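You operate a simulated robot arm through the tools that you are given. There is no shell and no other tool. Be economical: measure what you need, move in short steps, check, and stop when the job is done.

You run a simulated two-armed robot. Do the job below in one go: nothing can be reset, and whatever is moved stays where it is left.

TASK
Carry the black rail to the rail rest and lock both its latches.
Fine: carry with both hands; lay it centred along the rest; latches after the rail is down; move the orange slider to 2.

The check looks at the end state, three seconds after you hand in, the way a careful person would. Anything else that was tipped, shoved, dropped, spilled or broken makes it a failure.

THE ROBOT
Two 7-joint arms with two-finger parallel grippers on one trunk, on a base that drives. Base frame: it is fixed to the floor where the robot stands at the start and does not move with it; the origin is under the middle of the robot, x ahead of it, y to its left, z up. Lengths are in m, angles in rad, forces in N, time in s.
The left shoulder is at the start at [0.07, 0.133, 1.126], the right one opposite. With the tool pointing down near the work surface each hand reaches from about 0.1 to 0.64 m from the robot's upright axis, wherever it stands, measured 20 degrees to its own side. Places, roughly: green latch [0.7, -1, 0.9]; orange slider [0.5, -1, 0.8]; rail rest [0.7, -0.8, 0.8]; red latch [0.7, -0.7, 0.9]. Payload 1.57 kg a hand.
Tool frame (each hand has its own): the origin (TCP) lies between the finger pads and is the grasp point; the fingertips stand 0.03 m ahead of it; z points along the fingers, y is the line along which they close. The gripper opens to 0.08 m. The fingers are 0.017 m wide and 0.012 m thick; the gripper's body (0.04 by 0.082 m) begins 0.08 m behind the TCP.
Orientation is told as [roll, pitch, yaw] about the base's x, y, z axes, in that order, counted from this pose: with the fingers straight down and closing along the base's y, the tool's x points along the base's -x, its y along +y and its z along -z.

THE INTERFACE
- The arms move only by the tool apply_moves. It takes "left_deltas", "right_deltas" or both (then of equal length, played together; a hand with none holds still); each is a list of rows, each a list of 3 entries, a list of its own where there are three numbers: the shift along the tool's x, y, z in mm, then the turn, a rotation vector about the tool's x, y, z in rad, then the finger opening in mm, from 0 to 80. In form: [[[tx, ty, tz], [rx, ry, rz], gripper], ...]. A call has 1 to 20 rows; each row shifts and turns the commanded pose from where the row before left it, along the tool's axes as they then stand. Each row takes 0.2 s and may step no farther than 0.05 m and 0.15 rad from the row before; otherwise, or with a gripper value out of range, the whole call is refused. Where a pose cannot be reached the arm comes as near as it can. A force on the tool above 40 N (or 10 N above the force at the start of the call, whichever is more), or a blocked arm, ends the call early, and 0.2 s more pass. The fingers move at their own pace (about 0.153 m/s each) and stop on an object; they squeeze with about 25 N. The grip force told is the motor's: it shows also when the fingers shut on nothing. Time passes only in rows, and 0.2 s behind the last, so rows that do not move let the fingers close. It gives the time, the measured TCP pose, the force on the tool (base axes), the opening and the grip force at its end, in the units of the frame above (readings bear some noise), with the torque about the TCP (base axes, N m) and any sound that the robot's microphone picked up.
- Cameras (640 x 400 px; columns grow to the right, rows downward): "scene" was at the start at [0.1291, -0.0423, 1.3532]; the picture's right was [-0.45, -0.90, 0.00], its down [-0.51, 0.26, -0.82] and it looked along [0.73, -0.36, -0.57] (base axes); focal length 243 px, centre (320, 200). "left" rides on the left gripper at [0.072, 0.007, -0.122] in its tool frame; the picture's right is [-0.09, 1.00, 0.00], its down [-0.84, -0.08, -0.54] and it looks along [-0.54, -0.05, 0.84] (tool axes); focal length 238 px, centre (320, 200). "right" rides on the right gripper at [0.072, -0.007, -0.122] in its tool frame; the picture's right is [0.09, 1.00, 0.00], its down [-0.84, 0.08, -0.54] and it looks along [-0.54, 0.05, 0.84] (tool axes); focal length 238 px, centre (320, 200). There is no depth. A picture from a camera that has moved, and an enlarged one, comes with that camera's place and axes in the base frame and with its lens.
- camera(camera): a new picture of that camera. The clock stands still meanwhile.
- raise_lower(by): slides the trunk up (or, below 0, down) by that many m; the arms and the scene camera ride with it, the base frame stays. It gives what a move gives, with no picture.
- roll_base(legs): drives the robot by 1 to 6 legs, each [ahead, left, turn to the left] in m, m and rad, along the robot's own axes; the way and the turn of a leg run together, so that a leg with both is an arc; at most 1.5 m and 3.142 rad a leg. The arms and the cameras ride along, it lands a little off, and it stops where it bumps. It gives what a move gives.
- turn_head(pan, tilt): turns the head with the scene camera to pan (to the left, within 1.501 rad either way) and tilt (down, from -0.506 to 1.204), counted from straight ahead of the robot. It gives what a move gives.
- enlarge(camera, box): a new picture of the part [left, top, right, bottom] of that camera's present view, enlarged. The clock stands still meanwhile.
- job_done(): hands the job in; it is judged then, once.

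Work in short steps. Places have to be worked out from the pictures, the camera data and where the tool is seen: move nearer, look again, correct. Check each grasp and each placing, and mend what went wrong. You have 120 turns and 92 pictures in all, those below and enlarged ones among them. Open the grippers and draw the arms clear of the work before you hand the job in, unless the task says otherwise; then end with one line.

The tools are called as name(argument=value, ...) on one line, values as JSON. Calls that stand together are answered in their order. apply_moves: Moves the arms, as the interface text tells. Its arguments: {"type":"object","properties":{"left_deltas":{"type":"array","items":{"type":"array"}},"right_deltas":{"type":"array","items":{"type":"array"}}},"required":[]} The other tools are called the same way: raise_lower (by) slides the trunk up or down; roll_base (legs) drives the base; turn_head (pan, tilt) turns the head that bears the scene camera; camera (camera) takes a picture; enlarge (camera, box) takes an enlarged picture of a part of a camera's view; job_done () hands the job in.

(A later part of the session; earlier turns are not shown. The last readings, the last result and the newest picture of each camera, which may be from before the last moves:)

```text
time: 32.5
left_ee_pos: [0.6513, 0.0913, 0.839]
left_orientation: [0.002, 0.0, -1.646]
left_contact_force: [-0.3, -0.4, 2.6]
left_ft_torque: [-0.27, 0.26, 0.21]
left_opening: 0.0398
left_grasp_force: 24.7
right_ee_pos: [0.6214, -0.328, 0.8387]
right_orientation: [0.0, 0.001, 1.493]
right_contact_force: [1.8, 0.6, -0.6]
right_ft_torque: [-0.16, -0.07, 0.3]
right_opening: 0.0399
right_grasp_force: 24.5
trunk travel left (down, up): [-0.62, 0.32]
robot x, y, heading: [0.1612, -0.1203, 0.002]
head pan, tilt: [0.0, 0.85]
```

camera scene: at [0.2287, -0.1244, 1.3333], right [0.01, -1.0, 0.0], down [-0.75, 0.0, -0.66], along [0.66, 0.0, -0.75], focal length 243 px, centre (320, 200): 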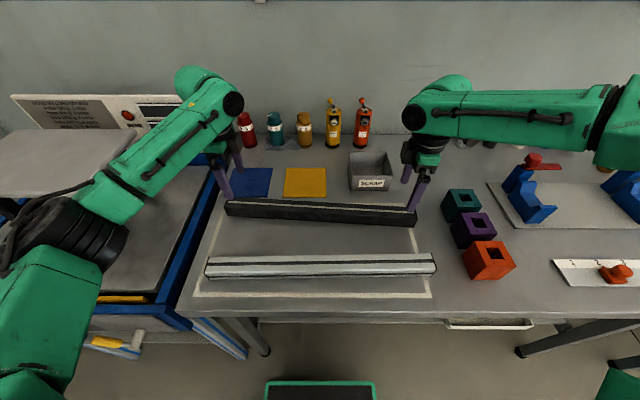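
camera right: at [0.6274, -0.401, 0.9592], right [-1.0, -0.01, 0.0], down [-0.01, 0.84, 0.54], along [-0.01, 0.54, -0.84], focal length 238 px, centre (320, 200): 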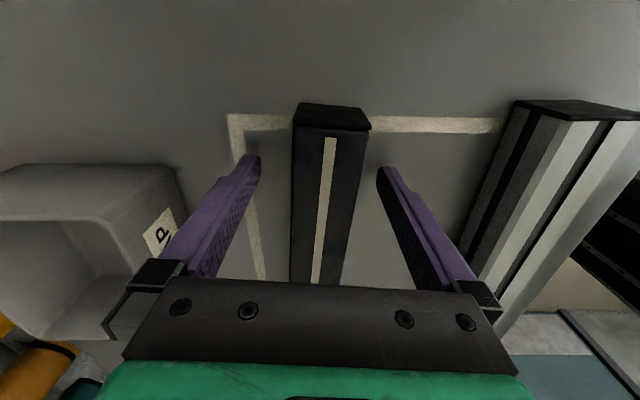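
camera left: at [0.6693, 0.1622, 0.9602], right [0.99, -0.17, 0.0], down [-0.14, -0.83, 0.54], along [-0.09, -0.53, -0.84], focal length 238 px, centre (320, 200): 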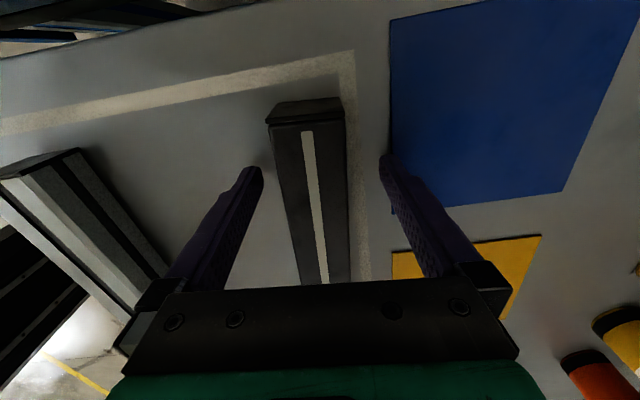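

Both fingers hold the rail at 40 mm. I lift slowly together and check.

apply_moves(left_deltas=[[[0, 0, -10], [0, 0, 0], 0], [[0, 0, -20], [0, 0, 0], 0], [[0, 0, -25], [0, 0, 0], 0], [[0, 0, -25], [0, 0, 0], 0], [[0, 0, -25], [0, 0, 0], 0], [[0, 0, -25], [0, 0, 0], 0], [[0, 0, -10], [0, 0, 0], 0]], right_deltas=[[[0, 0, -10], [0, 0, 0], 0], [[0, 0, -20], [0, 0, 0], 0], [[0, 0, -25], [0, 0, 0], 0], [[0, 0, -25], [0, 0, 0], 0], [[0, 0, -25], [0, 0, 0], 0], [[0, 0, -25], [0, 0, 0], 0], [[0, 0, -10], [0, 0, 0], 0]])

camera(camera="scene")

```text
time: 34.1
left_ee_pos: [0.6513, 0.0919, 0.979]
left_orientation: [0.0, 0.001, -1.646]
left_contact_force: [-0.5, -20.2, -5.1]
left_ft_torque: [0.01, -0.09, 0.1]
left_opening: 0.0394
left_grasp_force: 25.4
right_ee_pos: [0.6205, -0.3291, 0.9791]
right_orientation: [-0.001, -0.005, 1.494]
right_contact_force: [1.4, 20.6, -2.6]
right_ft_torque: [0.53, 0.06, 0.2]
right_opening: 0.0396
right_grasp_force: 25.1
trunk travel left (down, up): [-0.62, 0.32]
robot x, y, heading: [0.1593, -0.1253, -0.002]
head pan, tilt: [0.0, 0.85]
```

```text
58 pictures are left
camera scene: at [0.29, -0.1251, 1.253], right [0.0, -1.0, 0.0], down [-0.75, 0.0, -0.66], along [0.66, 0.0, -0.75], focal length 243 px, centre (320, 200)
```

scene: 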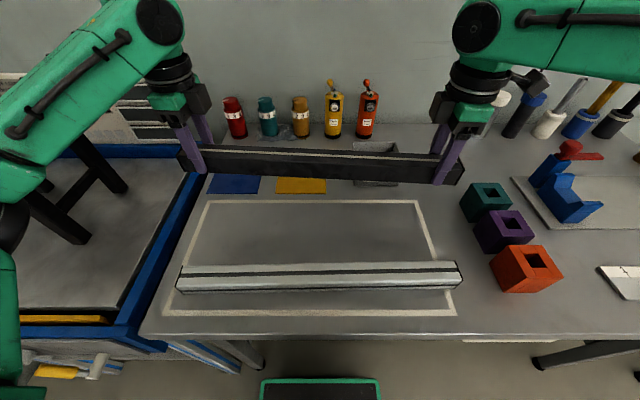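

The rail is up and held (~0.8 kg), with an internal ±20 N pull along it. I relieve that by bringing the hands slightly together, then drive toward the rest.

apply_moves(left_deltas=[[[-1, 0, 0], [0, 0, 0], 0], [[0, 0, 0], [0, 0, 0], 0]], right_deltas=[[[-1, 0, 0], [0, 0, 0], 0], [[0, 0, 0], [0, 0, 0], 0]])

roll_base(legs=[[0, -0.4, 0]])

camera(camera="scene")

```text
time: 34.7
left_ee_pos: [0.6517, 0.0927, 0.9796]
left_orientation: [-0.001, 0.003, -1.643]
left_contact_force: [1.0, -3.2, -2.8]
left_ft_torque: [-0.82, 0.22, -0.11]
left_opening: 0.04
left_grasp_force: 25.5
right_ee_pos: [0.6207, -0.3288, 0.9792]
right_orientation: [0.003, 0.002, 1.492]
right_contact_force: [-0.7, 3.9, -3.0]
right_ft_torque: [0.83, -0.24, 0.32]
right_opening: 0.0398
right_grasp_force: 24.8
trunk travel left (down, up): [-0.62, 0.32]
robot x, y, heading: [0.1575, -0.1223, -0.001]
head pan, tilt: [0.0, 0.85]
```

```text
time: 37.2
left_ee_pos: [0.6514, -0.3119, 0.9779]
left_orientation: [-0.001, 0.002, -1.644]
left_contact_force: [2.5, 21.9, -3.1]
left_ft_torque: [0.36, 0.11, 0.07]
left_opening: 0.0398
left_grasp_force: 24.8
right_ee_pos: [0.6207, -0.7313, 0.9787]
right_orientation: [0.002, 0.003, 1.493]
right_contact_force: [-2.6, -21.5, -3.7]
right_ft_torque: [-0.3, -0.06, 0.2]
right_opening: 0.0398
right_grasp_force: 26.0
trunk travel left (down, up): [-0.62, 0.32]
robot x, y, heading: [0.1624, -0.5283, -0.004]
head pan, tilt: [0.0, 0.85]
```

```text
57 pictures are left
camera scene: at [0.29, -0.5278, 1.2531], right [0.0, -1.0, 0.0], down [-0.75, 0.0, -0.66], along [0.66, 0.0, -0.75], focal length 243 px, centre (320, 200)
```

scene: 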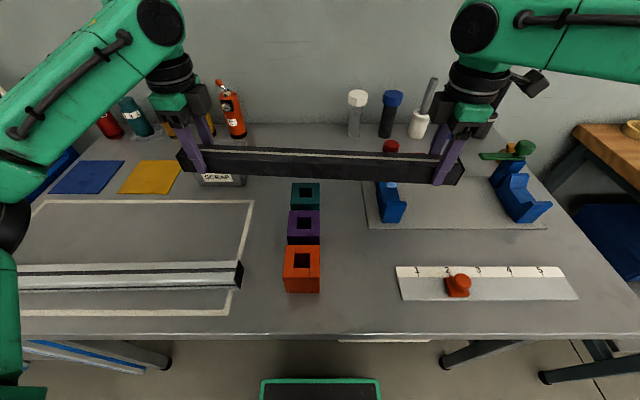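

The drive holds steady. I continue to the rest, ending with a left turn of 0.07 rad so the rail runs along y.

roll_base(legs=[[0, -0.345, 0], [0, 0, 0.073]])

camera(camera="scene")

camera(camera="left")

camera(camera="right")

```text
time: 39.9
left_ee_pos: [0.6343, -0.6168, 0.9794]
left_orientation: [0.0, 0.003, -1.565]
left_contact_force: [1.3, -0.9, -3.7]
left_ft_torque: [0.06, 0.09, 0.04]
left_opening: 0.0395
left_grasp_force: 25.0
right_ee_pos: [0.6369, -1.0369, 0.979]
right_orientation: [0.002, 0.004, 1.572]
right_contact_force: [-1.3, 0.4, -3.6]
right_ft_torque: [-0.05, -0.13, 0.27]
right_opening: 0.0399
right_grasp_force: 24.8
trunk travel left (down, up): [-0.62, 0.32]
robot x, y, heading: [0.1593, -0.8707, 0.08]
head pan, tilt: [0.0, 0.85]
```

```text
56 pictures are left
camera scene: at [0.2907, -0.8612, 1.2531], right [0.08, -1.0, 0.0], down [-0.75, -0.06, -0.66], along [0.66, 0.05, -0.75], focal length 243 px, centre (320, 200)
```

scene: 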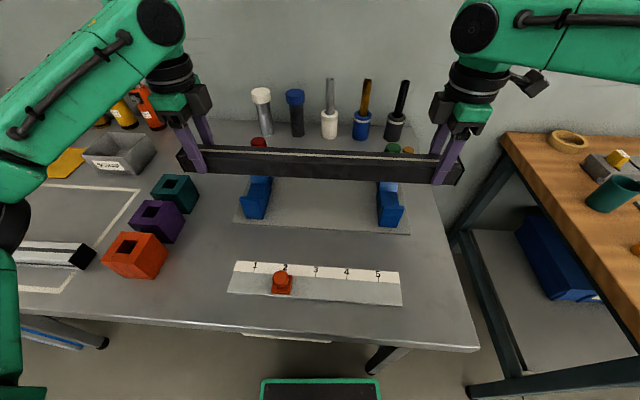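

```text
55 pictures are left
camera left: at [0.6409, -0.5433, 1.1011], right [1.0, -0.09, 0.0], down [-0.07, -0.84, 0.54], along [-0.05, -0.54, -0.84], focal length 238 px, centre (320, 200)
```

left: 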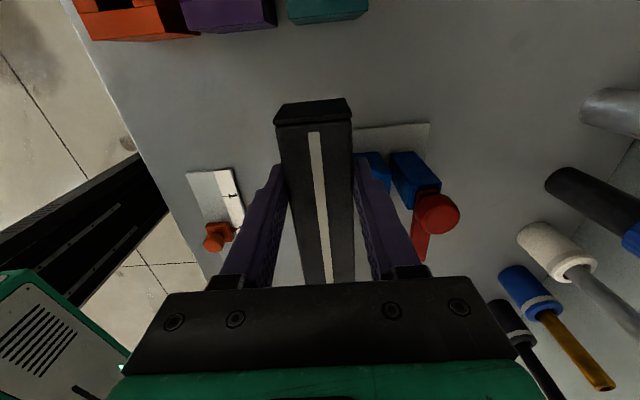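

```text
54 pictures are left
camera right: at [0.6442, -1.1093, 1.1004], right [-1.0, -0.09, 0.0], down [-0.08, 0.84, 0.54], along [-0.05, 0.54, -0.84], focal length 238 px, centre (320, 200)
```

right: 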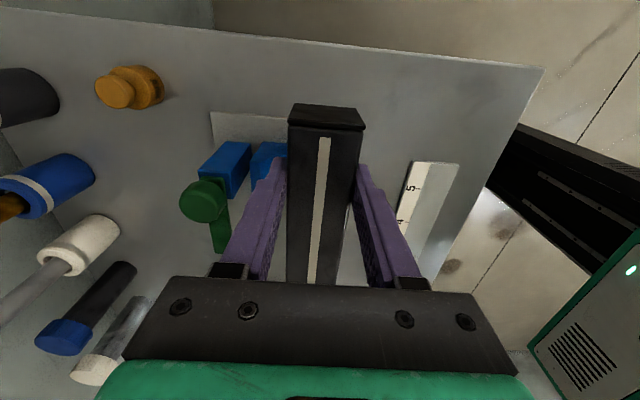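

The rail runs along y over the rest; hand views put the rest's centre at y≈-0.8335 and the rail's at ≈-0.826. I zoom in on the saddles to get their channel's x and height.

enlarge(camera="scene", box=[220, 130, 430, 245])

enlarge(camera="left", box=[340, 110, 480, 290])

enlarge(camera="right", box=[160, 100, 300, 290])

```text
3.05 times, centred on (325, 188) of scene
camera zoom: at [0.2907, -0.8612, 1.2531], right [0.08, -1.0, 0.0], down [-0.75, -0.06, -0.66], along [0.66, 0.05, -0.75], focal length 741 px, centre (305, 238)
```

zoom: 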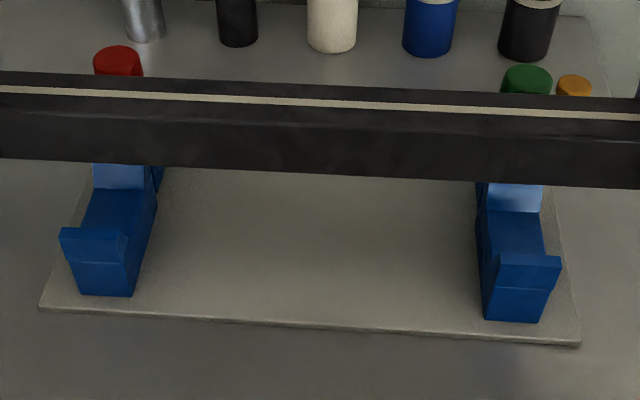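

```text
2.22 times, centred on (410, 200) of left
camera zoom: at [0.6409, -0.5433, 1.1011], right [1.0, -0.09, 0.0], down [-0.07, -0.84, 0.54], along [-0.05, -0.54, -0.84], focal length 530 px, centre (120, 200)
```

zoom: 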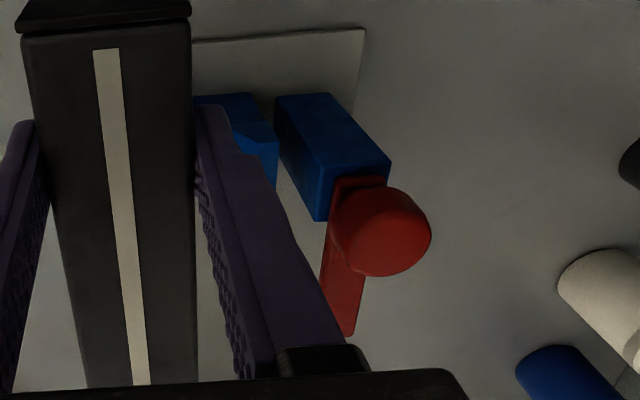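

```text
2.11 times, centred on (230, 195) of right
camera zoom: at [0.6442, -1.1093, 1.1004], right [-1.0, -0.09, 0.0], down [-0.08, 0.84, 0.54], along [-0.05, 0.54, -0.84], focal length 502 px, centre (510, 210)
```

zoom: 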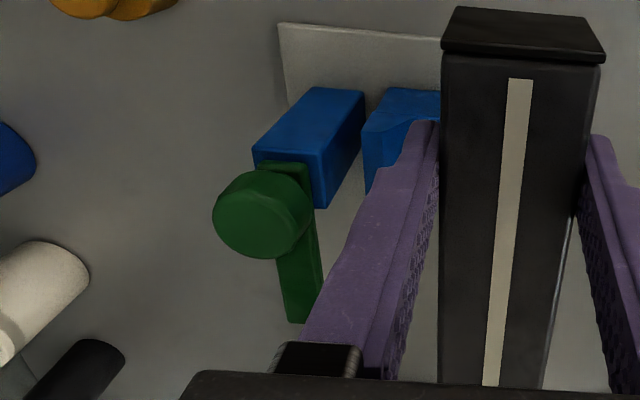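

The channel's exact shape matters, and the rail hides it. I shift the rail 80 mm back toward me (and 7 mm in -y for centring) to look at the saddles end-on.

apply_moves(left_deltas=[[[-2, -15, 0], [0, 0, 0], 0], [[-2, -20, 0], [0, 0, 0], 0], [[-2, -25, 0], [0, 0, 0], 0], [[-1, -20, 0], [0, 0, 0], 0], [[0, 0, 0], [0, 0, 0], 0]], right_deltas=[[[2, 15, 0], [0, 0, 0], 0], [[2, 20, 0], [0, 0, 0], 0], [[2, 25, 0], [0, 0, 0], 0], [[1, 20, 0], [0, 0, 0], 0], [[0, 0, 0], [0, 0, 0], 0]])

enlarge(camera="left", box=[360, 100, 560, 290])

enlarge(camera="right", box=[80, 100, 280, 290])

enlarge(camera="scene", box=[220, 100, 430, 245])

```text
time: 41.1
left_ee_pos: [0.5544, -0.6232, 0.9792]
left_orientation: [-0.002, 0.002, -1.565]
left_contact_force: [0.8, 4.4, -6.3]
left_ft_torque: [0.8, 0.09, 0.1]
left_opening: 0.0401
left_grasp_force: 24.9
right_ee_pos: [0.5577, -1.0462, 0.979]
right_orientation: [0.001, 0.003, 1.573]
right_contact_force: [-0.3, -4.4, 0.0]
right_ft_torque: [0.66, -0.05, 0.36]
right_opening: 0.0397
right_grasp_force: 25.0
trunk travel left (down, up): [-0.62, 0.32]
robot x, y, heading: [0.1622, -0.8705, 0.082]
head pan, tilt: [0.0, 0.85]
```

```text
2.11 times, centred on (460, 195) of left
camera zoom: at [0.5614, -0.5509, 1.1012], right [1.0, -0.09, 0.0], down [-0.07, -0.84, 0.54], along [-0.05, -0.54, -0.84], focal length 502 px, centre (25, 210)
```

zoom: 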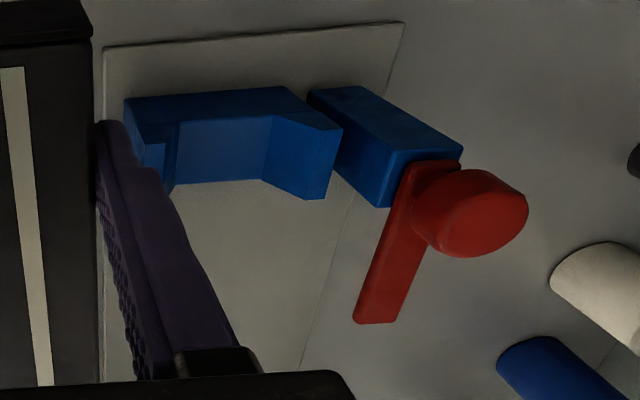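

```text
2.11 times, centred on (180, 195) of right
camera zoom: at [0.5649, -1.1166, 1.0997], right [-1.0, -0.09, 0.0], down [-0.08, 0.84, 0.54], along [-0.05, 0.54, -0.84], focal length 502 px, centre (615, 210)
```

zoom: 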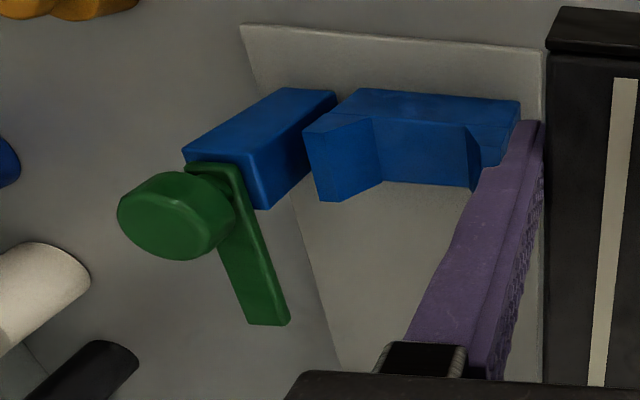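

```text
2.76 times, centred on (325, 172) of scene
camera zoom: at [0.2915, -0.8607, 1.2529], right [0.08, -1.0, 0.0], down [-0.75, -0.06, -0.66], along [0.66, 0.05, -0.75], focal length 671 px, centre (306, 276)
```

zoom: 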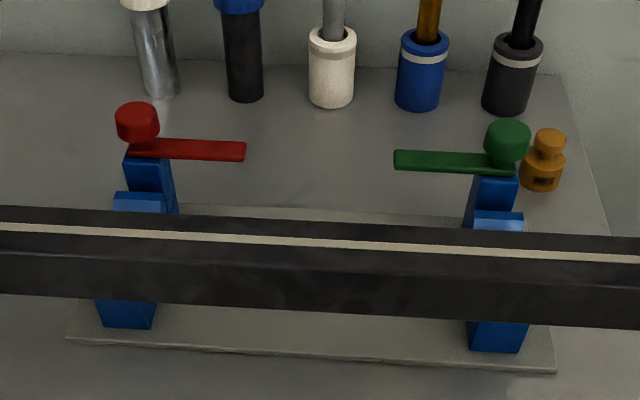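

Now the profile is clear: seat floors span x≈0.634–0.686 at z≈0.845, saddle centres y≈-0.687 and -0.980, so target rail centre (0.660, -0.8335) with TCP z≈0.884. I move forward over the seats and partly down.

apply_moves(left_deltas=[[[0, 20, 0], [0, 0, 0], 0], [[0, 25, 0], [0, 0, 0], 0], [[0, 25, 0], [0, 0, 0], 0], [[0, 20, 0], [0, 0, 0], 0], [[0, 15.5, 0], [0, 0, 0], 0], [[0, 0, 20], [0, 0, 0], 0], [[0, 0, 20], [0, 0, 0], 0], [[0, 0, 20], [0, 0, 0], 0], [[0, 0, 0], [0, 0, 0], 0]], right_deltas=[[[0, -20, 0], [0, 0, 0], 0], [[0, -25, 0], [0, 0, 0], 0], [[0, -25, 0], [0, 0, 0], 0], [[0, -20, 0], [0, 0, 0], 0], [[0, -12.5, 0], [0, 0, 0], 0], [[0, 0, 20], [0, 0, 0], 0], [[0, 0, 20], [0, 0, 0], 0], [[0, 0, 20], [0, 0, 0], 0], [[0, 0, 0], [0, 0, 0], 0]])

camera(camera="scene")

camera(camera="left")

camera(camera="right")

```text
time: 43.1
left_ee_pos: [0.6598, -0.6226, 0.9188]
left_orientation: [0.001, 0.001, -1.565]
left_contact_force: [-0.4, -2.9, -3.6]
left_ft_torque: [0.04, 0.08, -0.31]
left_opening: 0.0395
left_grasp_force: 24.7
right_ee_pos: [0.66, -1.0426, 0.9179]
right_orientation: [0.001, 0.0, 1.572]
right_contact_force: [0.1, 2.6, -3.5]
right_ft_torque: [0.08, -0.09, 0.1]
right_opening: 0.0399
right_grasp_force: 25.7
trunk travel left (down, up): [-0.62, 0.32]
robot x, y, heading: [0.1613, -0.8691, 0.08]
head pan, tilt: [0.0, 0.85]
```

```text
47 pictures are left
camera scene: at [0.2902, -0.8609, 1.2531], right [0.08, -1.0, 0.0], down [-0.75, -0.06, -0.66], along [0.66, 0.05, -0.75], focal length 243 px, centre (320, 200)
```

scene: 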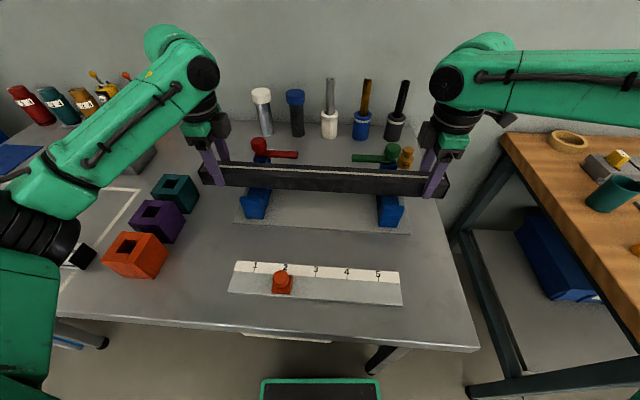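

```text
46 pictures are left
camera left: at [0.666, -0.5494, 1.0412], right [1.0, -0.09, 0.0], down [-0.07, -0.84, 0.54], along [-0.05, -0.54, -0.84], focal length 238 px, centre (320, 200)
```

left: 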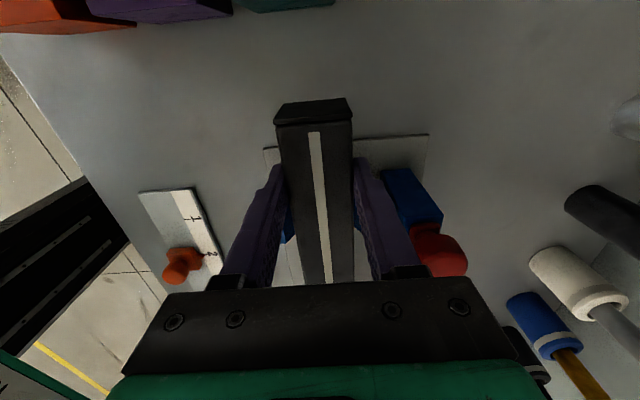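

```text
45 pictures are left
camera right: at [0.6671, -1.1153, 1.0394], right [-1.0, -0.09, 0.0], down [-0.08, 0.84, 0.54], along [-0.05, 0.54, -0.84], focal length 238 px, centre (320, 200)
```

right: 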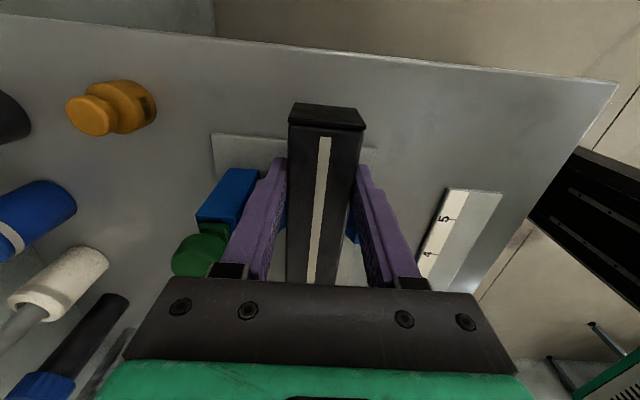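

Rail ends overhang the plate by about 51.6 and 48.4 mm, so I shift 1.5 mm in -y and lower to just above the seats.

apply_moves(left_deltas=[[[-1.5, 0, 8], [0, 0, 0], 0], [[0, 0, 8], [0, 0, 0], 0], [[0, 0, 6], [0, 0, 0], 0], [[0, 0, 4], [0, 0, 0], 0], [[0, 0, 0], [0, 0, 0], 0]], right_deltas=[[[1.5, 0, 8], [0, 0, 0], 0], [[0, 0, 8], [0, 0, 0], 0], [[0, 0, 6], [0, 0, 0], 0], [[0, 0, 4], [0, 0, 0], 0], [[0, 0, 0], [0, 0, 0], 0]])

enlarge(camera="scene", box=[190, 120, 460, 240])

```text
time: 44.3
left_ee_pos: [0.6602, -0.6252, 0.8924]
left_orientation: [0.0, 0.001, -1.565]
left_contact_force: [-0.9, -6.4, -2.4]
left_ft_torque: [-0.65, 0.03, -0.28]
left_opening: 0.0399
left_grasp_force: 25.4
right_ee_pos: [0.6599, -1.0464, 0.8928]
right_orientation: [0.002, 0.001, 1.573]
right_contact_force: [0.9, 5.3, -4.0]
right_ft_torque: [0.32, -0.03, 0.14]
right_opening: 0.0397
right_grasp_force: 25.0
trunk travel left (down, up): [-0.62, 0.32]
robot x, y, heading: [0.1602, -0.8694, 0.075]
head pan, tilt: [0.0, 0.85]
```

```text
2.37 times, centred on (325, 180) of scene
camera zoom: at [0.2906, -0.8608, 1.2531], right [0.08, -1.0, 0.0], down [-0.75, -0.06, -0.66], along [0.66, 0.05, -0.75], focal length 576 px, centre (308, 247)
```

zoom: 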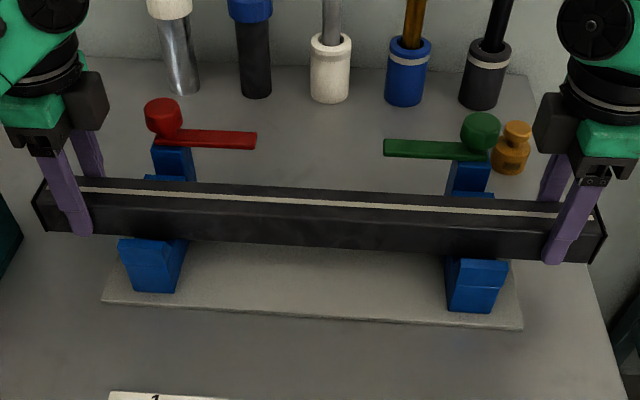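

The rail is between the lips, still free (~3 N each). I lower in 2 mm steps until it seats.

apply_moves(left_deltas=[[[0, 0, 3], [0, 0, 0], 0], [[0, 0, 2], [0, 0, 0], 0], [[0, 0, 2], [0, 0, 0], 0], [[0, 0, 0], [0, 0, 0], 0]], right_deltas=[[[0, 0, 3], [0, 0, 0], 0], [[0, 0, 2], [0, 0, 0], 0], [[0, 0, 2], [0, 0, 0], 0], [[0, 0, 0], [0, 0, 0], 0]])

```text
time: 45.3
left_ee_pos: [0.6589, -0.6238, 0.8884]
left_orientation: [0.006, 0.002, -1.562]
left_contact_force: [5.6, -6.8, 14.5]
left_ft_torque: [-0.67, 0.11, -0.09]
left_opening: 0.04
left_grasp_force: 25.1
right_ee_pos: [0.6591, -1.0452, 0.8883]
right_orientation: [-0.005, -0.001, 1.572]
right_contact_force: [7.6, 6.2, 14.3]
right_ft_torque: [-0.34, 0.07, 0.21]
right_opening: 0.0397
right_grasp_force: 24.5
trunk travel left (down, up): [-0.62, 0.32]
robot x, y, heading: [0.1622, -0.8671, 0.077]
head pan, tilt: [0.0, 0.85]
```

Contact on both sides at z≈0.888 with a +x push, suggesting the front slope is touched. I lift 3 mm, shift 4 mm in +x and lower again.

apply_moves(left_deltas=[[[0, 0, -5], [0, 0, 0], 0], [[0, 4, 0], [0, 0, 0], 0], [[0, 0, 4], [0, 0, 0], 0], [[0, 0, 2], [0, 0, 0], 0], [[0, 0, 0], [0, 0, 0], 0]], right_deltas=[[[0, 0, -5], [0, 0, 0], 0], [[0, -4, 0], [0, 0, 0], 0], [[0, 0, 4], [0, 0, 0], 0], [[0, 0, 2], [0, 0, 0], 0], [[0, 0, 0], [0, 0, 0], 0]])

enlarge(camera="scene", box=[220, 130, 440, 240])

```text
time: 46.5
left_ee_pos: [0.6615, -0.6236, 0.8892]
left_orientation: [0.007, 0.0, -1.565]
left_contact_force: [6.8, -3.3, 18.6]
left_ft_torque: [0.09, 0.24, -0.17]
left_opening: 0.04
left_grasp_force: 25.3
right_ee_pos: [0.663, -1.0457, 0.8869]
right_orientation: [-0.006, 0.002, 1.572]
right_contact_force: [9.4, 5.2, 22.4]
right_ft_torque: [0.08, 0.01, 0.07]
right_opening: 0.0396
right_grasp_force: 24.7
trunk travel left (down, up): [-0.62, 0.32]
robot x, y, heading: [0.1621, -0.8675, 0.076]
head pan, tilt: [0.0, 0.85]
```

```text
2.91 times, centred on (330, 185) of scene
camera zoom: at [0.2873, -0.8605, 1.254], right [0.08, -1.0, 0.0], down [-0.75, -0.06, -0.66], along [0.66, 0.05, -0.75], focal length 707 px, centre (291, 244)
```

zoom: 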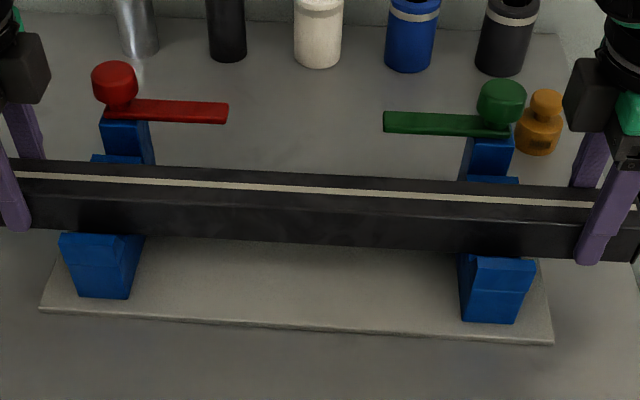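

Contact recurs at the same height, matching the seat floor (rail bottom ≈0.85). I unload slightly, release, and check how the rail settles.

apply_moves(left_deltas=[[[0, 0, -1.5], [0, 0, 0], 0], [[0, 0, 0], [0, 0, 0], 20], [[0, 0, 0], [0, 0, 0], 44], [[0, 0, 0], [0, 0, 0], 50], [[0, 0, 0], [0, 0, 0], 60], [[0, 0, 0], [0, 0, 0], 60]], right_deltas=[[[0, 0, -1.5], [0, 0, 0], 0], [[0, 0, 0], [0, 0, 0], 20], [[0, 0, 0], [0, 0, 0], 44], [[0, 0, 0], [0, 0, 0], 50], [[0, 0, 0], [0, 0, 0], 60], [[0, 0, 0], [0, 0, 0], 60]])

camera(camera="left")

camera(camera="right")

```text
time: 47.9
left_ee_pos: [0.6628, -0.6234, 0.8868]
left_orientation: [0.002, 0.002, -1.565]
left_contact_force: [0.5, 0.8, -0.3]
left_ft_torque: [0.01, 0.0, 0.0]
left_opening: 0.06
left_grasp_force: 0.1
right_ee_pos: [0.6619, -1.0463, 0.8861]
right_orientation: [0.002, 0.002, 1.573]
right_contact_force: [-0.1, -0.1, 0.1]
right_ft_torque: [0.0, -0.02, 0.02]
right_opening: 0.0601
right_grasp_force: 0.0
trunk travel left (down, up): [-0.62, 0.32]
robot x, y, heading: [0.1584, -0.8679, 0.078]
head pan, tilt: [0.0, 0.85]
```

```text
42 pictures are left
camera left: at [0.6693, -0.5514, 1.0093], right [1.0, -0.09, 0.0], down [-0.07, -0.84, 0.54], along [-0.05, -0.54, -0.84], focal length 238 px, centre (320, 200)
```

left: 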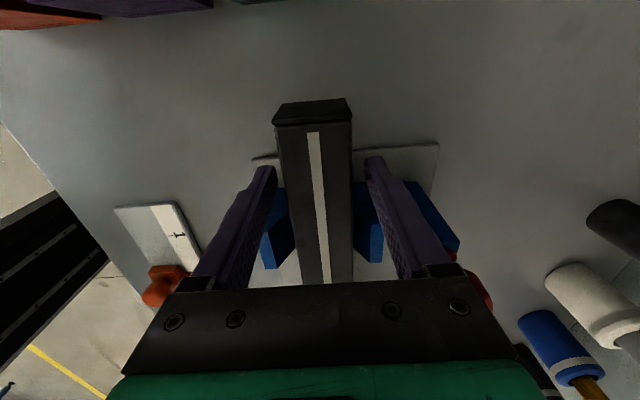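

```text
41 pictures are left
camera right: at [0.669, -1.1176, 1.008], right [-1.0, -0.09, 0.0], down [-0.08, 0.84, 0.54], along [-0.05, 0.54, -0.84], focal length 238 px, centre (320, 200)
```

right: 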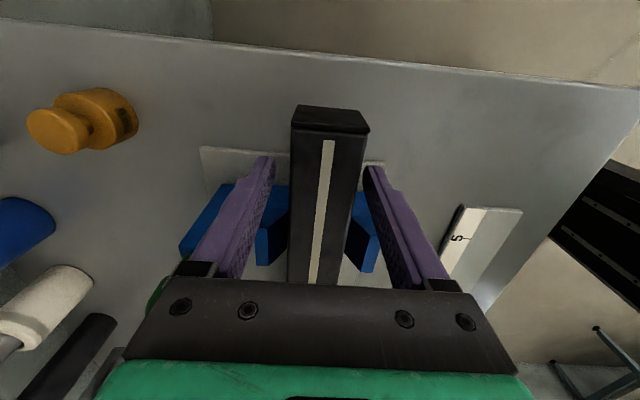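

The rail sits nicely between both lips. I withdraw both hands straight up and look.

apply_moves(left_deltas=[[[0, 0, -15], [0, 0, 0], 60], [[0, 0, -30], [0, 0, 0], 60], [[0, 0, -40], [0, 0, 0], 60], [[0, 0, -45], [0, 0, 0], 60], [[20, -30, -30], [0, 0, 0], 60], [[20, -40, 0], [0, 0, 0], 60]], right_deltas=[[[0, 0, -15], [0, 0, 0], 60], [[0, 0, -30], [0, 0, 0], 60], [[0, 0, -40], [0, 0, 0], 60], [[0, 0, -45], [0, 0, 0], 60], [[20, 30, -30], [0, 0, 0], 60], [[20, 40, 0], [0, 0, 0], 60]])

camera(camera="scene")

enlarge(camera="left", box=[320, 80, 640, 290])

enlarge(camera="right", box=[0, 80, 320, 290])

```text
time: 49.3
left_ee_pos: [0.5883, -0.5855, 1.0455]
left_orientation: [0.003, 0.001, -1.565]
left_contact_force: [0.9, 0.5, 0.9]
left_ft_torque: [0.0, -0.08, -0.01]
left_opening: 0.0599
left_grasp_force: 0.1
right_ee_pos: [0.5879, -1.0875, 1.0489]
right_orientation: [-0.001, 0.0, 1.572]
right_contact_force: [0.0, 0.1, -1.0]
right_ft_torque: [-0.01, -0.02, -0.01]
right_opening: 0.0602
right_grasp_force: 0.1
trunk travel left (down, up): [-0.62, 0.32]
robot x, y, heading: [0.1641, -0.8657, 0.08]
head pan, tilt: [0.0, 0.85]
```

```text
40 pictures are left
camera scene: at [0.2859, -0.861, 1.2536], right [0.08, -1.0, 0.0], down [-0.75, -0.06, -0.66], along [0.66, 0.05, -0.75], focal length 243 px, centre (320, 200)
```

scene: 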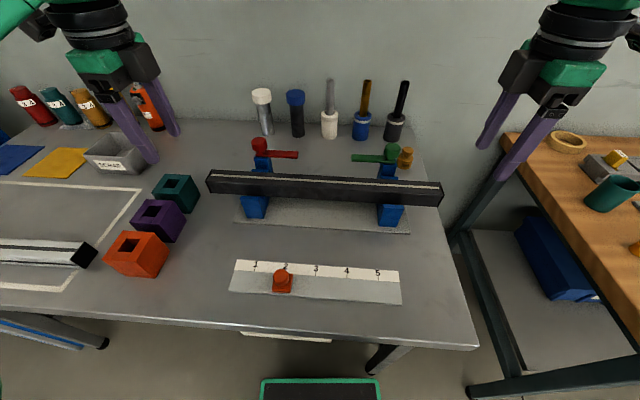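

```text
1.90 times, centred on (480, 185) of left
camera zoom: at [0.5947, -0.5124, 1.1684], right [1.0, -0.09, 0.0], down [-0.07, -0.84, 0.54], along [-0.04, -0.54, -0.84], focal length 454 px, centre (15, 229)
```

zoom: 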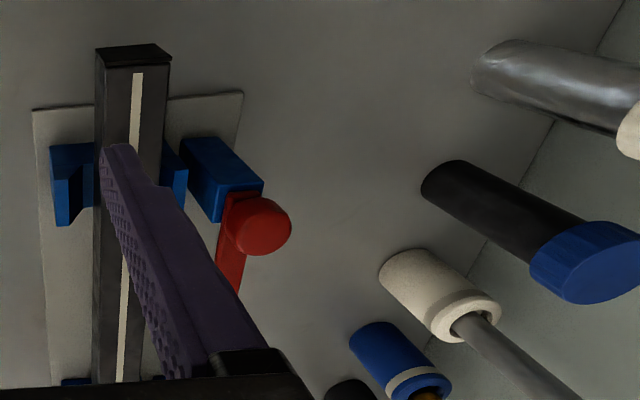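

```text
1.90 times, centred on (160, 185) of right
camera zoom: at [0.5954, -1.1598, 1.1704], right [-1.0, -0.09, 0.0], down [-0.08, 0.84, 0.54], along [-0.05, 0.54, -0.84], focal length 454 px, centre (625, 229)
```

zoom: 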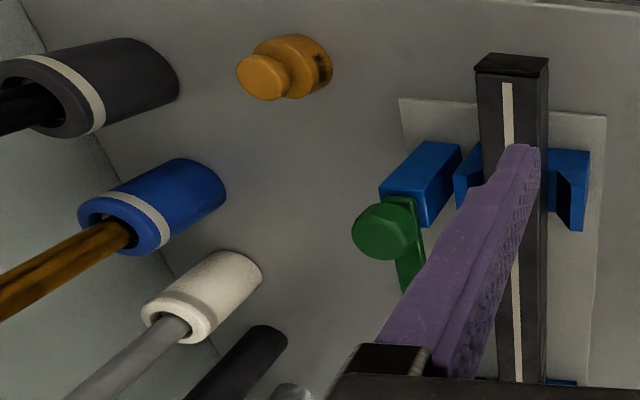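

The rail is down and released. To turn the latches by their knobs I first rotate both hands back to yaw 0, then check centring.

apply_moves(left_deltas=[[[0, 0, 0], [0, 0, -0.1422], 60], [[0, 0, 0], [0, 0, -0.1422], 60], [[0, 0, 0], [0, 0, -0.1422], 60], [[0, 0, 0], [0, 0, -0.1422], 60], [[0, 0, 0], [0, 0, -0.1422], 60], [[0, 0, 0], [0, 0, -0.1422], 60], [[0, 0, 0], [0, 0, -0.1422], 60], [[0, 0, 0], [0, 0, -0.1422], 60], [[0, 0, 0], [0, 0, -0.1422], 60], [[0, 0, 0], [0, 0, -0.1422], 60], [[0, 0, 0], [0, 0, -0.1422], 60]], right_deltas=[[[0, 0, 0], [0, 0, 0.1428], 60], [[0, 0, 0], [0, 0, 0.1428], 60], [[0, 0, 0], [0, 0, 0.1428], 60], [[0, 0, 0], [0, 0, 0.1428], 60], [[0, 0, 0], [0, 0, 0.1428], 60], [[0, 0, 0], [0, 0, 0.1428], 60], [[0, 0, 0], [0, 0, 0.1428], 60], [[0, 0, 0], [0, 0, 0.1428], 60], [[0, 0, 0], [0, 0, 0.1428], 60], [[0, 0, 0], [0, 0, 0.1428], 60], [[0, 0, 0], [0, 0, 0.1428], 60]])

enlarge(camera="scene", box=[190, 120, 460, 240])

camera(camera="left")

camera(camera="right")

```text
time: 51.7
left_ee_pos: [0.5921, -0.5846, 1.0474]
left_orientation: [0.002, -0.001, 0.003]
left_contact_force: [-1.4, -0.4, -0.1]
left_ft_torque: [0.02, 0.03, 0.04]
left_opening: 0.0598
left_grasp_force: 0.1
right_ee_pos: [0.5933, -1.0859, 1.0471]
right_orientation: [0.0, 0.001, 0.0]
right_contact_force: [0.4, -0.2, 0.4]
right_ft_torque: [0.0, -0.01, -0.04]
right_opening: 0.0603
right_grasp_force: 0.1
trunk travel left (down, up): [-0.62, 0.32]
robot x, y, heading: [0.161, -0.865, 0.076]
head pan, tilt: [0.0, 0.85]
```

```text
2.37 times, centred on (325, 180) of scene
camera zoom: at [0.2895, -0.8609, 1.2532], right [0.08, -1.0, 0.0], down [-0.75, -0.06, -0.66], along [0.66, 0.05, -0.75], focal length 576 px, centre (308, 247)
```

zoom: 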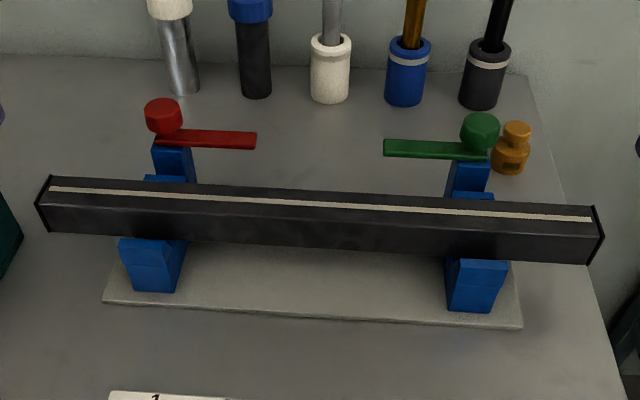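

```text
36 pictures are left
camera left: at [0.5204, -0.5778, 1.1685], right [0.09, 1.0, 0.0], down [0.84, -0.08, 0.54], along [0.54, -0.05, -0.84], focal length 238 px, centre (320, 200)
```

left: 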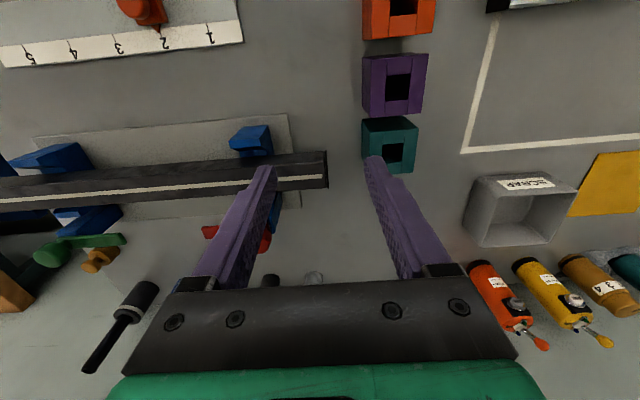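

```text
35 pictures are left
camera right: at [0.5209, -1.0924, 1.1683], right [-0.09, 1.0, 0.0], down [0.84, 0.08, 0.54], along [0.54, 0.05, -0.84], focal length 238 px, centre (320, 200)
```

right: 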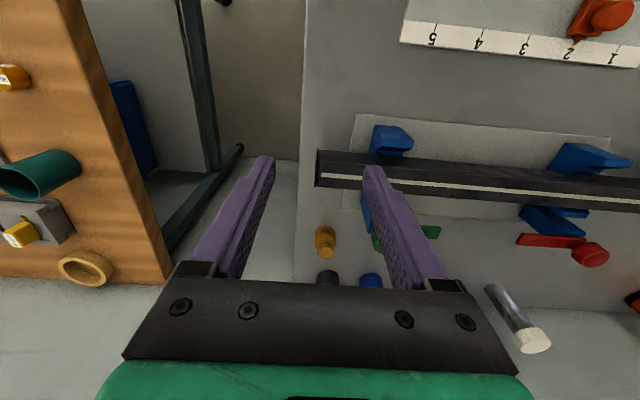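

The rail is centred on the saddles within about a millimetre. I bring both hands above their knobs (estimated (0.733, -0.687) and (0.733, -0.981)).

apply_moves(left_deltas=[[[-35, -25, 0], [0, 0, 0], 60], [[-35, -25, 0], [0, 0, 0], 60], [[-35, -25, 0], [0, 0, 0], 60], [[-30, -27, 0], [0, 0, 0], 60], [[0, 0, 0], [0, 0, 0], 60]], right_deltas=[[[-35, 25, 0], [0, 0, 0], 60], [[-35, 25, 0], [0, 0, 0], 60], [[-35, 25, 0], [0, 0, 0], 60], [[-29, 30, 0], [0, 0, 0], 60], [[0, 0, 0], [0, 0, 0], 60]])

camera(camera="left")

camera(camera="right")

camera(camera="scene")

```text
time: 52.9
left_ee_pos: [0.7224, -0.6837, 1.0455]
left_orientation: [-0.001, -0.002, -0.002]
left_contact_force: [-0.1, 0.2, 0.2]
left_ft_torque: [-0.05, -0.01, -0.01]
left_opening: 0.06
left_grasp_force: 0.0
left hand out of reach, approached as far as the arm can: row 4
right_ee_pos: [0.6936, -1.011, 1.0382]
right_orientation: [-0.004, 0.0, 0.003]
right_contact_force: [-0.3, 0.1, 0.2]
right_ft_torque: [-0.02, 0.01, 0.02]
right_opening: 0.0597
right_grasp_force: 0.0
right hand out of reach, approached as far as the arm can: row 3, 4
trunk travel left (down, up): [-0.62, 0.32]
robot x, y, heading: [0.1598, -0.8664, 0.076]
head pan, tilt: [0.0, 0.85]
```

```text
34 pictures are left
camera left: at [0.6506, -0.6767, 1.1678], right [0.09, 1.0, 0.0], down [0.84, -0.08, 0.54], along [0.54, -0.05, -0.84], focal length 238 px, centre (320, 200)
```

left: 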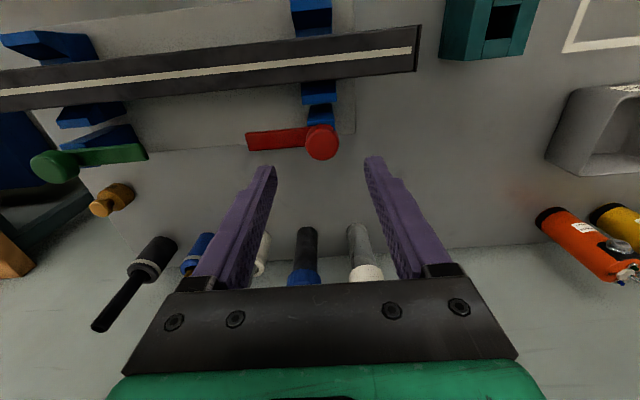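

```text
33 pictures are left
camera right: at [0.6217, -1.0165, 1.1597], right [-0.09, 1.0, 0.0], down [0.84, 0.08, 0.54], along [0.54, 0.05, -0.84], focal length 238 px, centre (320, 200)
```

right: 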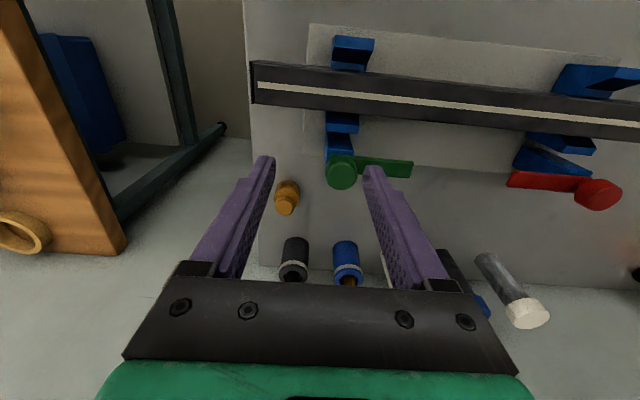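

```text
32 pictures are left
camera scene: at [0.2887, -0.8588, 1.2532], right [0.08, -1.0, 0.0], down [-0.75, -0.06, -0.66], along [0.66, 0.05, -0.75], focal length 243 px, centre (320, 200)
```

scene: 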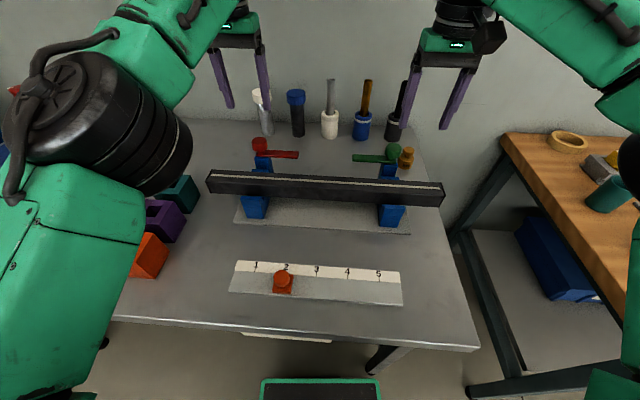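

Knobs measure at about (0.728, -0.683) and (0.728, -0.985), but the arms are too low-slung to reach there; I raise the trunk 0.10 m and drive 3 cm nearer.

raise_lower(by=0.1)

roll_base(legs=[[0.03, 0, 0]])

```text
time: 54.2
left_ee_pos: [0.7235, -0.6863, 1.1463]
left_orientation: [0.002, -0.002, -0.001]
left_contact_force: [0.2, -0.2, -0.3]
left_ft_torque: [0.0, -0.03, 0.02]
left_opening: 0.0599
left_grasp_force: 0.0
right_ee_pos: [0.6946, -1.0123, 1.1372]
right_orientation: [-0.001, 0.002, 0.002]
right_contact_force: [0.1, 0.3, 0.1]
right_ft_torque: [0.05, 0.01, 0.02]
right_opening: 0.06
right_grasp_force: 0.0
trunk travel left (down, up): [-0.72, 0.22]
robot x, y, heading: [0.1604, -0.8708, 0.076]
head pan, tilt: [0.0, 0.85]
```

```text
time: 55.0
left_ee_pos: [0.7465, -0.6852, 1.1495]
left_orientation: [0.002, -0.008, -0.001]
left_contact_force: [-0.9, -0.4, -0.3]
left_ft_torque: [0.0, -0.05, 0.03]
left_opening: 0.0598
left_grasp_force: 0.1
right_ee_pos: [0.7181, -1.011, 1.1402]
right_orientation: [0.0, -0.006, 0.001]
right_contact_force: [0.4, -0.3, 0.3]
right_ft_torque: [-0.02, -0.08, 0.01]
right_opening: 0.06
right_grasp_force: 0.1
trunk travel left (down, up): [-0.72, 0.22]
robot x, y, heading: [0.1915, -0.8677, 0.081]
head pan, tilt: [0.0, 0.85]
```

I bring both hands over the knobs at z≈1.03 and check the poses (the reading shows a slight lean worth rechecking).

apply_moves(left_deltas=[[[10, 2, 40], [0, 0, 0], 60], [[8, 0, 40], [0, 0, 0], 60], [[0, 0, 40], [0, 0, 0], 60], [[0, 0, 0], [0, 0, 0], 60]], right_deltas=[[[-5, 13, 40], [0, 0, 0], 60], [[-5, 13, 40], [0, 0, 0], 60], [[0, 0, 30], [0, 0, 0], 60], [[0, 0, 0], [0, 0, 0], 60]])

camera(camera="scene")

```text
time: 56.0
left_ee_pos: [0.7364, -0.6794, 1.0258]
left_orientation: [-0.001, -0.003, 0.0]
left_contact_force: [0.0, 0.5, 0.1]
left_ft_torque: [-0.01, -0.01, -0.02]
left_opening: 0.0601
left_grasp_force: 0.1
right_ee_pos: [0.734, -0.9825, 1.0268]
right_orientation: [-0.004, 0.0, 0.0]
right_contact_force: [0.1, 0.6, -0.1]
right_ft_torque: [0.02, -0.01, -0.03]
right_opening: 0.06
right_grasp_force: 0.0
trunk travel left (down, up): [-0.72, 0.22]
robot x, y, heading: [0.1892, -0.8664, 0.076]
head pan, tilt: [0.0, 0.85]
```

```text
31 pictures are left
camera scene: at [0.3189, -0.8557, 1.3531], right [0.08, -1.0, 0.0], down [-0.75, -0.06, -0.66], along [0.66, 0.05, -0.75], focal length 243 px, centre (320, 200)
```

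scene: 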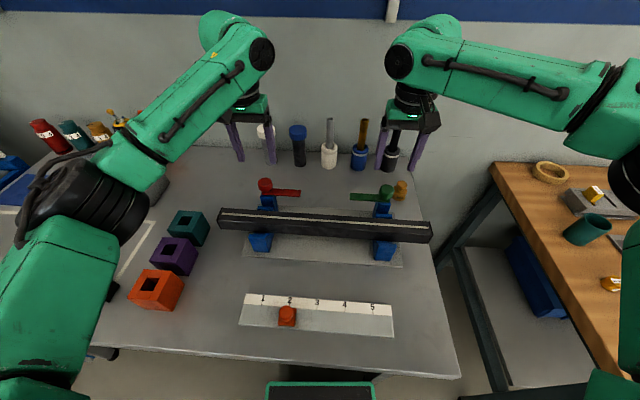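

Reach is fine now. I look down through both hand cameras for a closer fix on the knobs.

apply_moves(left_deltas=[[[8, -3, 25], [0, 0, 0], 60], [[0, 0, 15], [0, 0, 0], 60], [[0, 0, 0], [0, 0, 0], 60]], right_deltas=[[[6, -2, 25], [0, 0, 0], 60], [[0, 0, 15], [0, 0, 0], 60], [[0, 0, 0], [0, 0, 0], 60]])

enlarge(camera="left", box=[200, 80, 440, 280])

enlarge(camera="right", box=[200, 80, 440, 280])

```text
time: 56.8
left_ee_pos: [0.7266, -0.6855, 0.9867]
left_orientation: [0.002, -0.005, 0.0]
left_contact_force: [0.2, -0.3, 0.2]
left_ft_torque: [-0.01, -0.02, -0.01]
left_opening: 0.06
left_grasp_force: 0.1
right_ee_pos: [0.7283, -0.9868, 0.9868]
right_orientation: [0.0, 0.0, 0.002]
right_contact_force: [0.0, -0.4, -0.2]
right_ft_torque: [0.01, 0.02, 0.03]
right_opening: 0.0603
right_grasp_force: 0.0
trunk travel left (down, up): [-0.72, 0.22]
robot x, y, heading: [0.193, -0.8648, 0.078]
head pan, tilt: [0.0, 0.85]
```

```text
2.00 times, centred on (320, 180) of left
camera zoom: at [0.6544, -0.678, 1.1088], right [0.09, 1.0, 0.0], down [0.84, -0.08, 0.54], along [0.54, -0.05, -0.84], focal length 477 px, centre (320, 240)
```

zoom: 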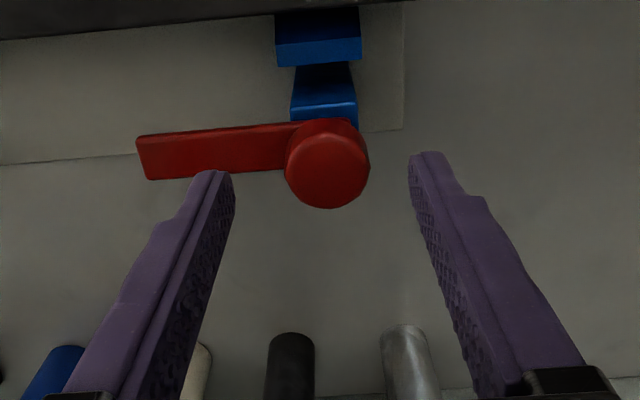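

```text
2.00 times, centred on (320, 180) of right
camera zoom: at [0.6562, -0.9935, 1.1093], right [-0.09, 1.0, 0.0], down [0.84, 0.08, 0.54], along [0.54, 0.05, -0.84], focal length 477 px, centre (320, 240)
```

zoom: 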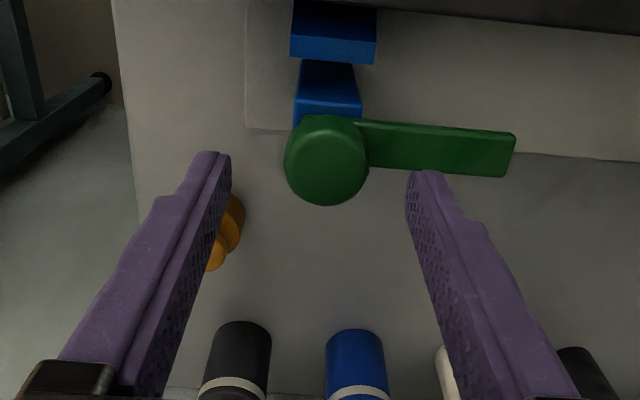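

Knob centres: red (0.733, -0.683), green (0.730, -0.984), about 34 mm wide. I align, lower to TCP z≈0.948 so the tips stay above the lever arms, and close on both knobs.

apply_moves(left_deltas=[[[-6, 2.5, 12], [0, 0, 0], 60], [[0, 0, 14], [0, 0, 0], 60], [[0, 0, 12], [0, 0, 0], 60], [[0, 0, 0], [0, 0, 0], 42], [[0, 0, 0], [0, 0, 0], 20], [[0, 0, 0], [0, 0, 0], 20]], right_deltas=[[[-2, 3, 12], [0, 0, 0], 60], [[0, 0, 14], [0, 0, 0], 60], [[0, 0, 12], [0, 0, 0], 60], [[0, 0, 0], [0, 0, 0], 42], [[0, 0, 0], [0, 0, 0], 20], [[0, 0, 0], [0, 0, 0], 20]])

enlarge(camera="left", box=[200, 80, 440, 280])

enlarge(camera="scene", box=[210, 110, 450, 270])

```text
time: 58.2
left_ee_pos: [0.7323, -0.684, 0.9485]
left_orientation: [-0.003, -0.002, -0.002]
left_contact_force: [-0.4, -13.6, 0.6]
left_ft_torque: [0.09, -0.08, -0.05]
left_opening: 0.0355
left_grasp_force: 42.0
right_ee_pos: [0.7274, -0.9837, 0.949]
right_orientation: [0.004, -0.002, 0.003]
right_contact_force: [-0.5, 15.5, -4.5]
right_ft_torque: [0.42, -0.39, 0.13]
right_opening: 0.0352
right_grasp_force: 42.5
trunk travel left (down, up): [-0.72, 0.22]
robot x, y, heading: [0.1901, -0.8678, 0.077]
head pan, tilt: [0.0, 0.85]
```

```text
2.00 times, centred on (320, 180) of left
camera zoom: at [0.6609, -0.6752, 1.0698], right [0.1, 1.0, 0.0], down [0.84, -0.08, 0.54], along [0.54, -0.05, -0.84], focal length 477 px, centre (320, 240)
```

zoom: 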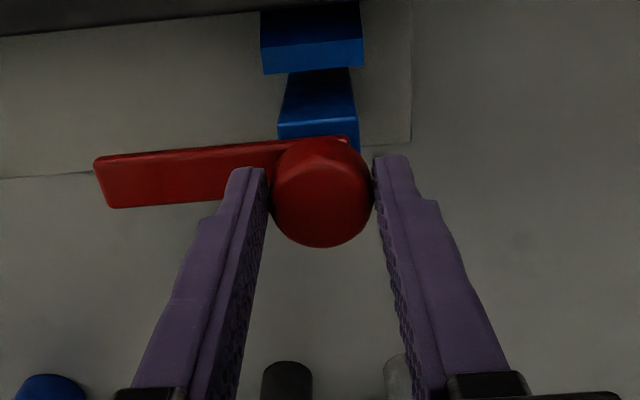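

```text
2.50 times, centred on (330, 190) of scene
camera zoom: at [0.319, -0.8582, 1.3531], right [0.08, -1.0, 0.0], down [-0.75, -0.06, -0.66], along [0.66, 0.05, -0.75], focal length 608 px, centre (295, 225)
```

zoom: 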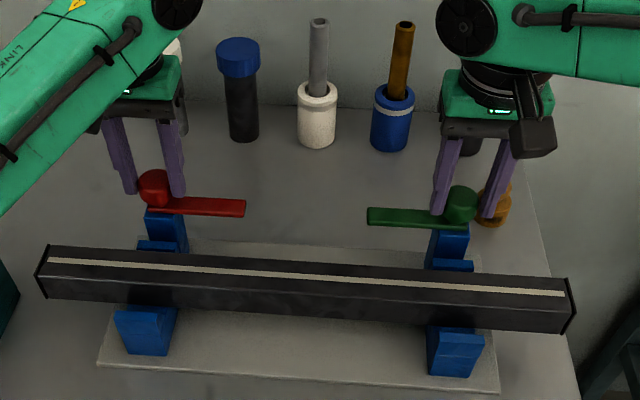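

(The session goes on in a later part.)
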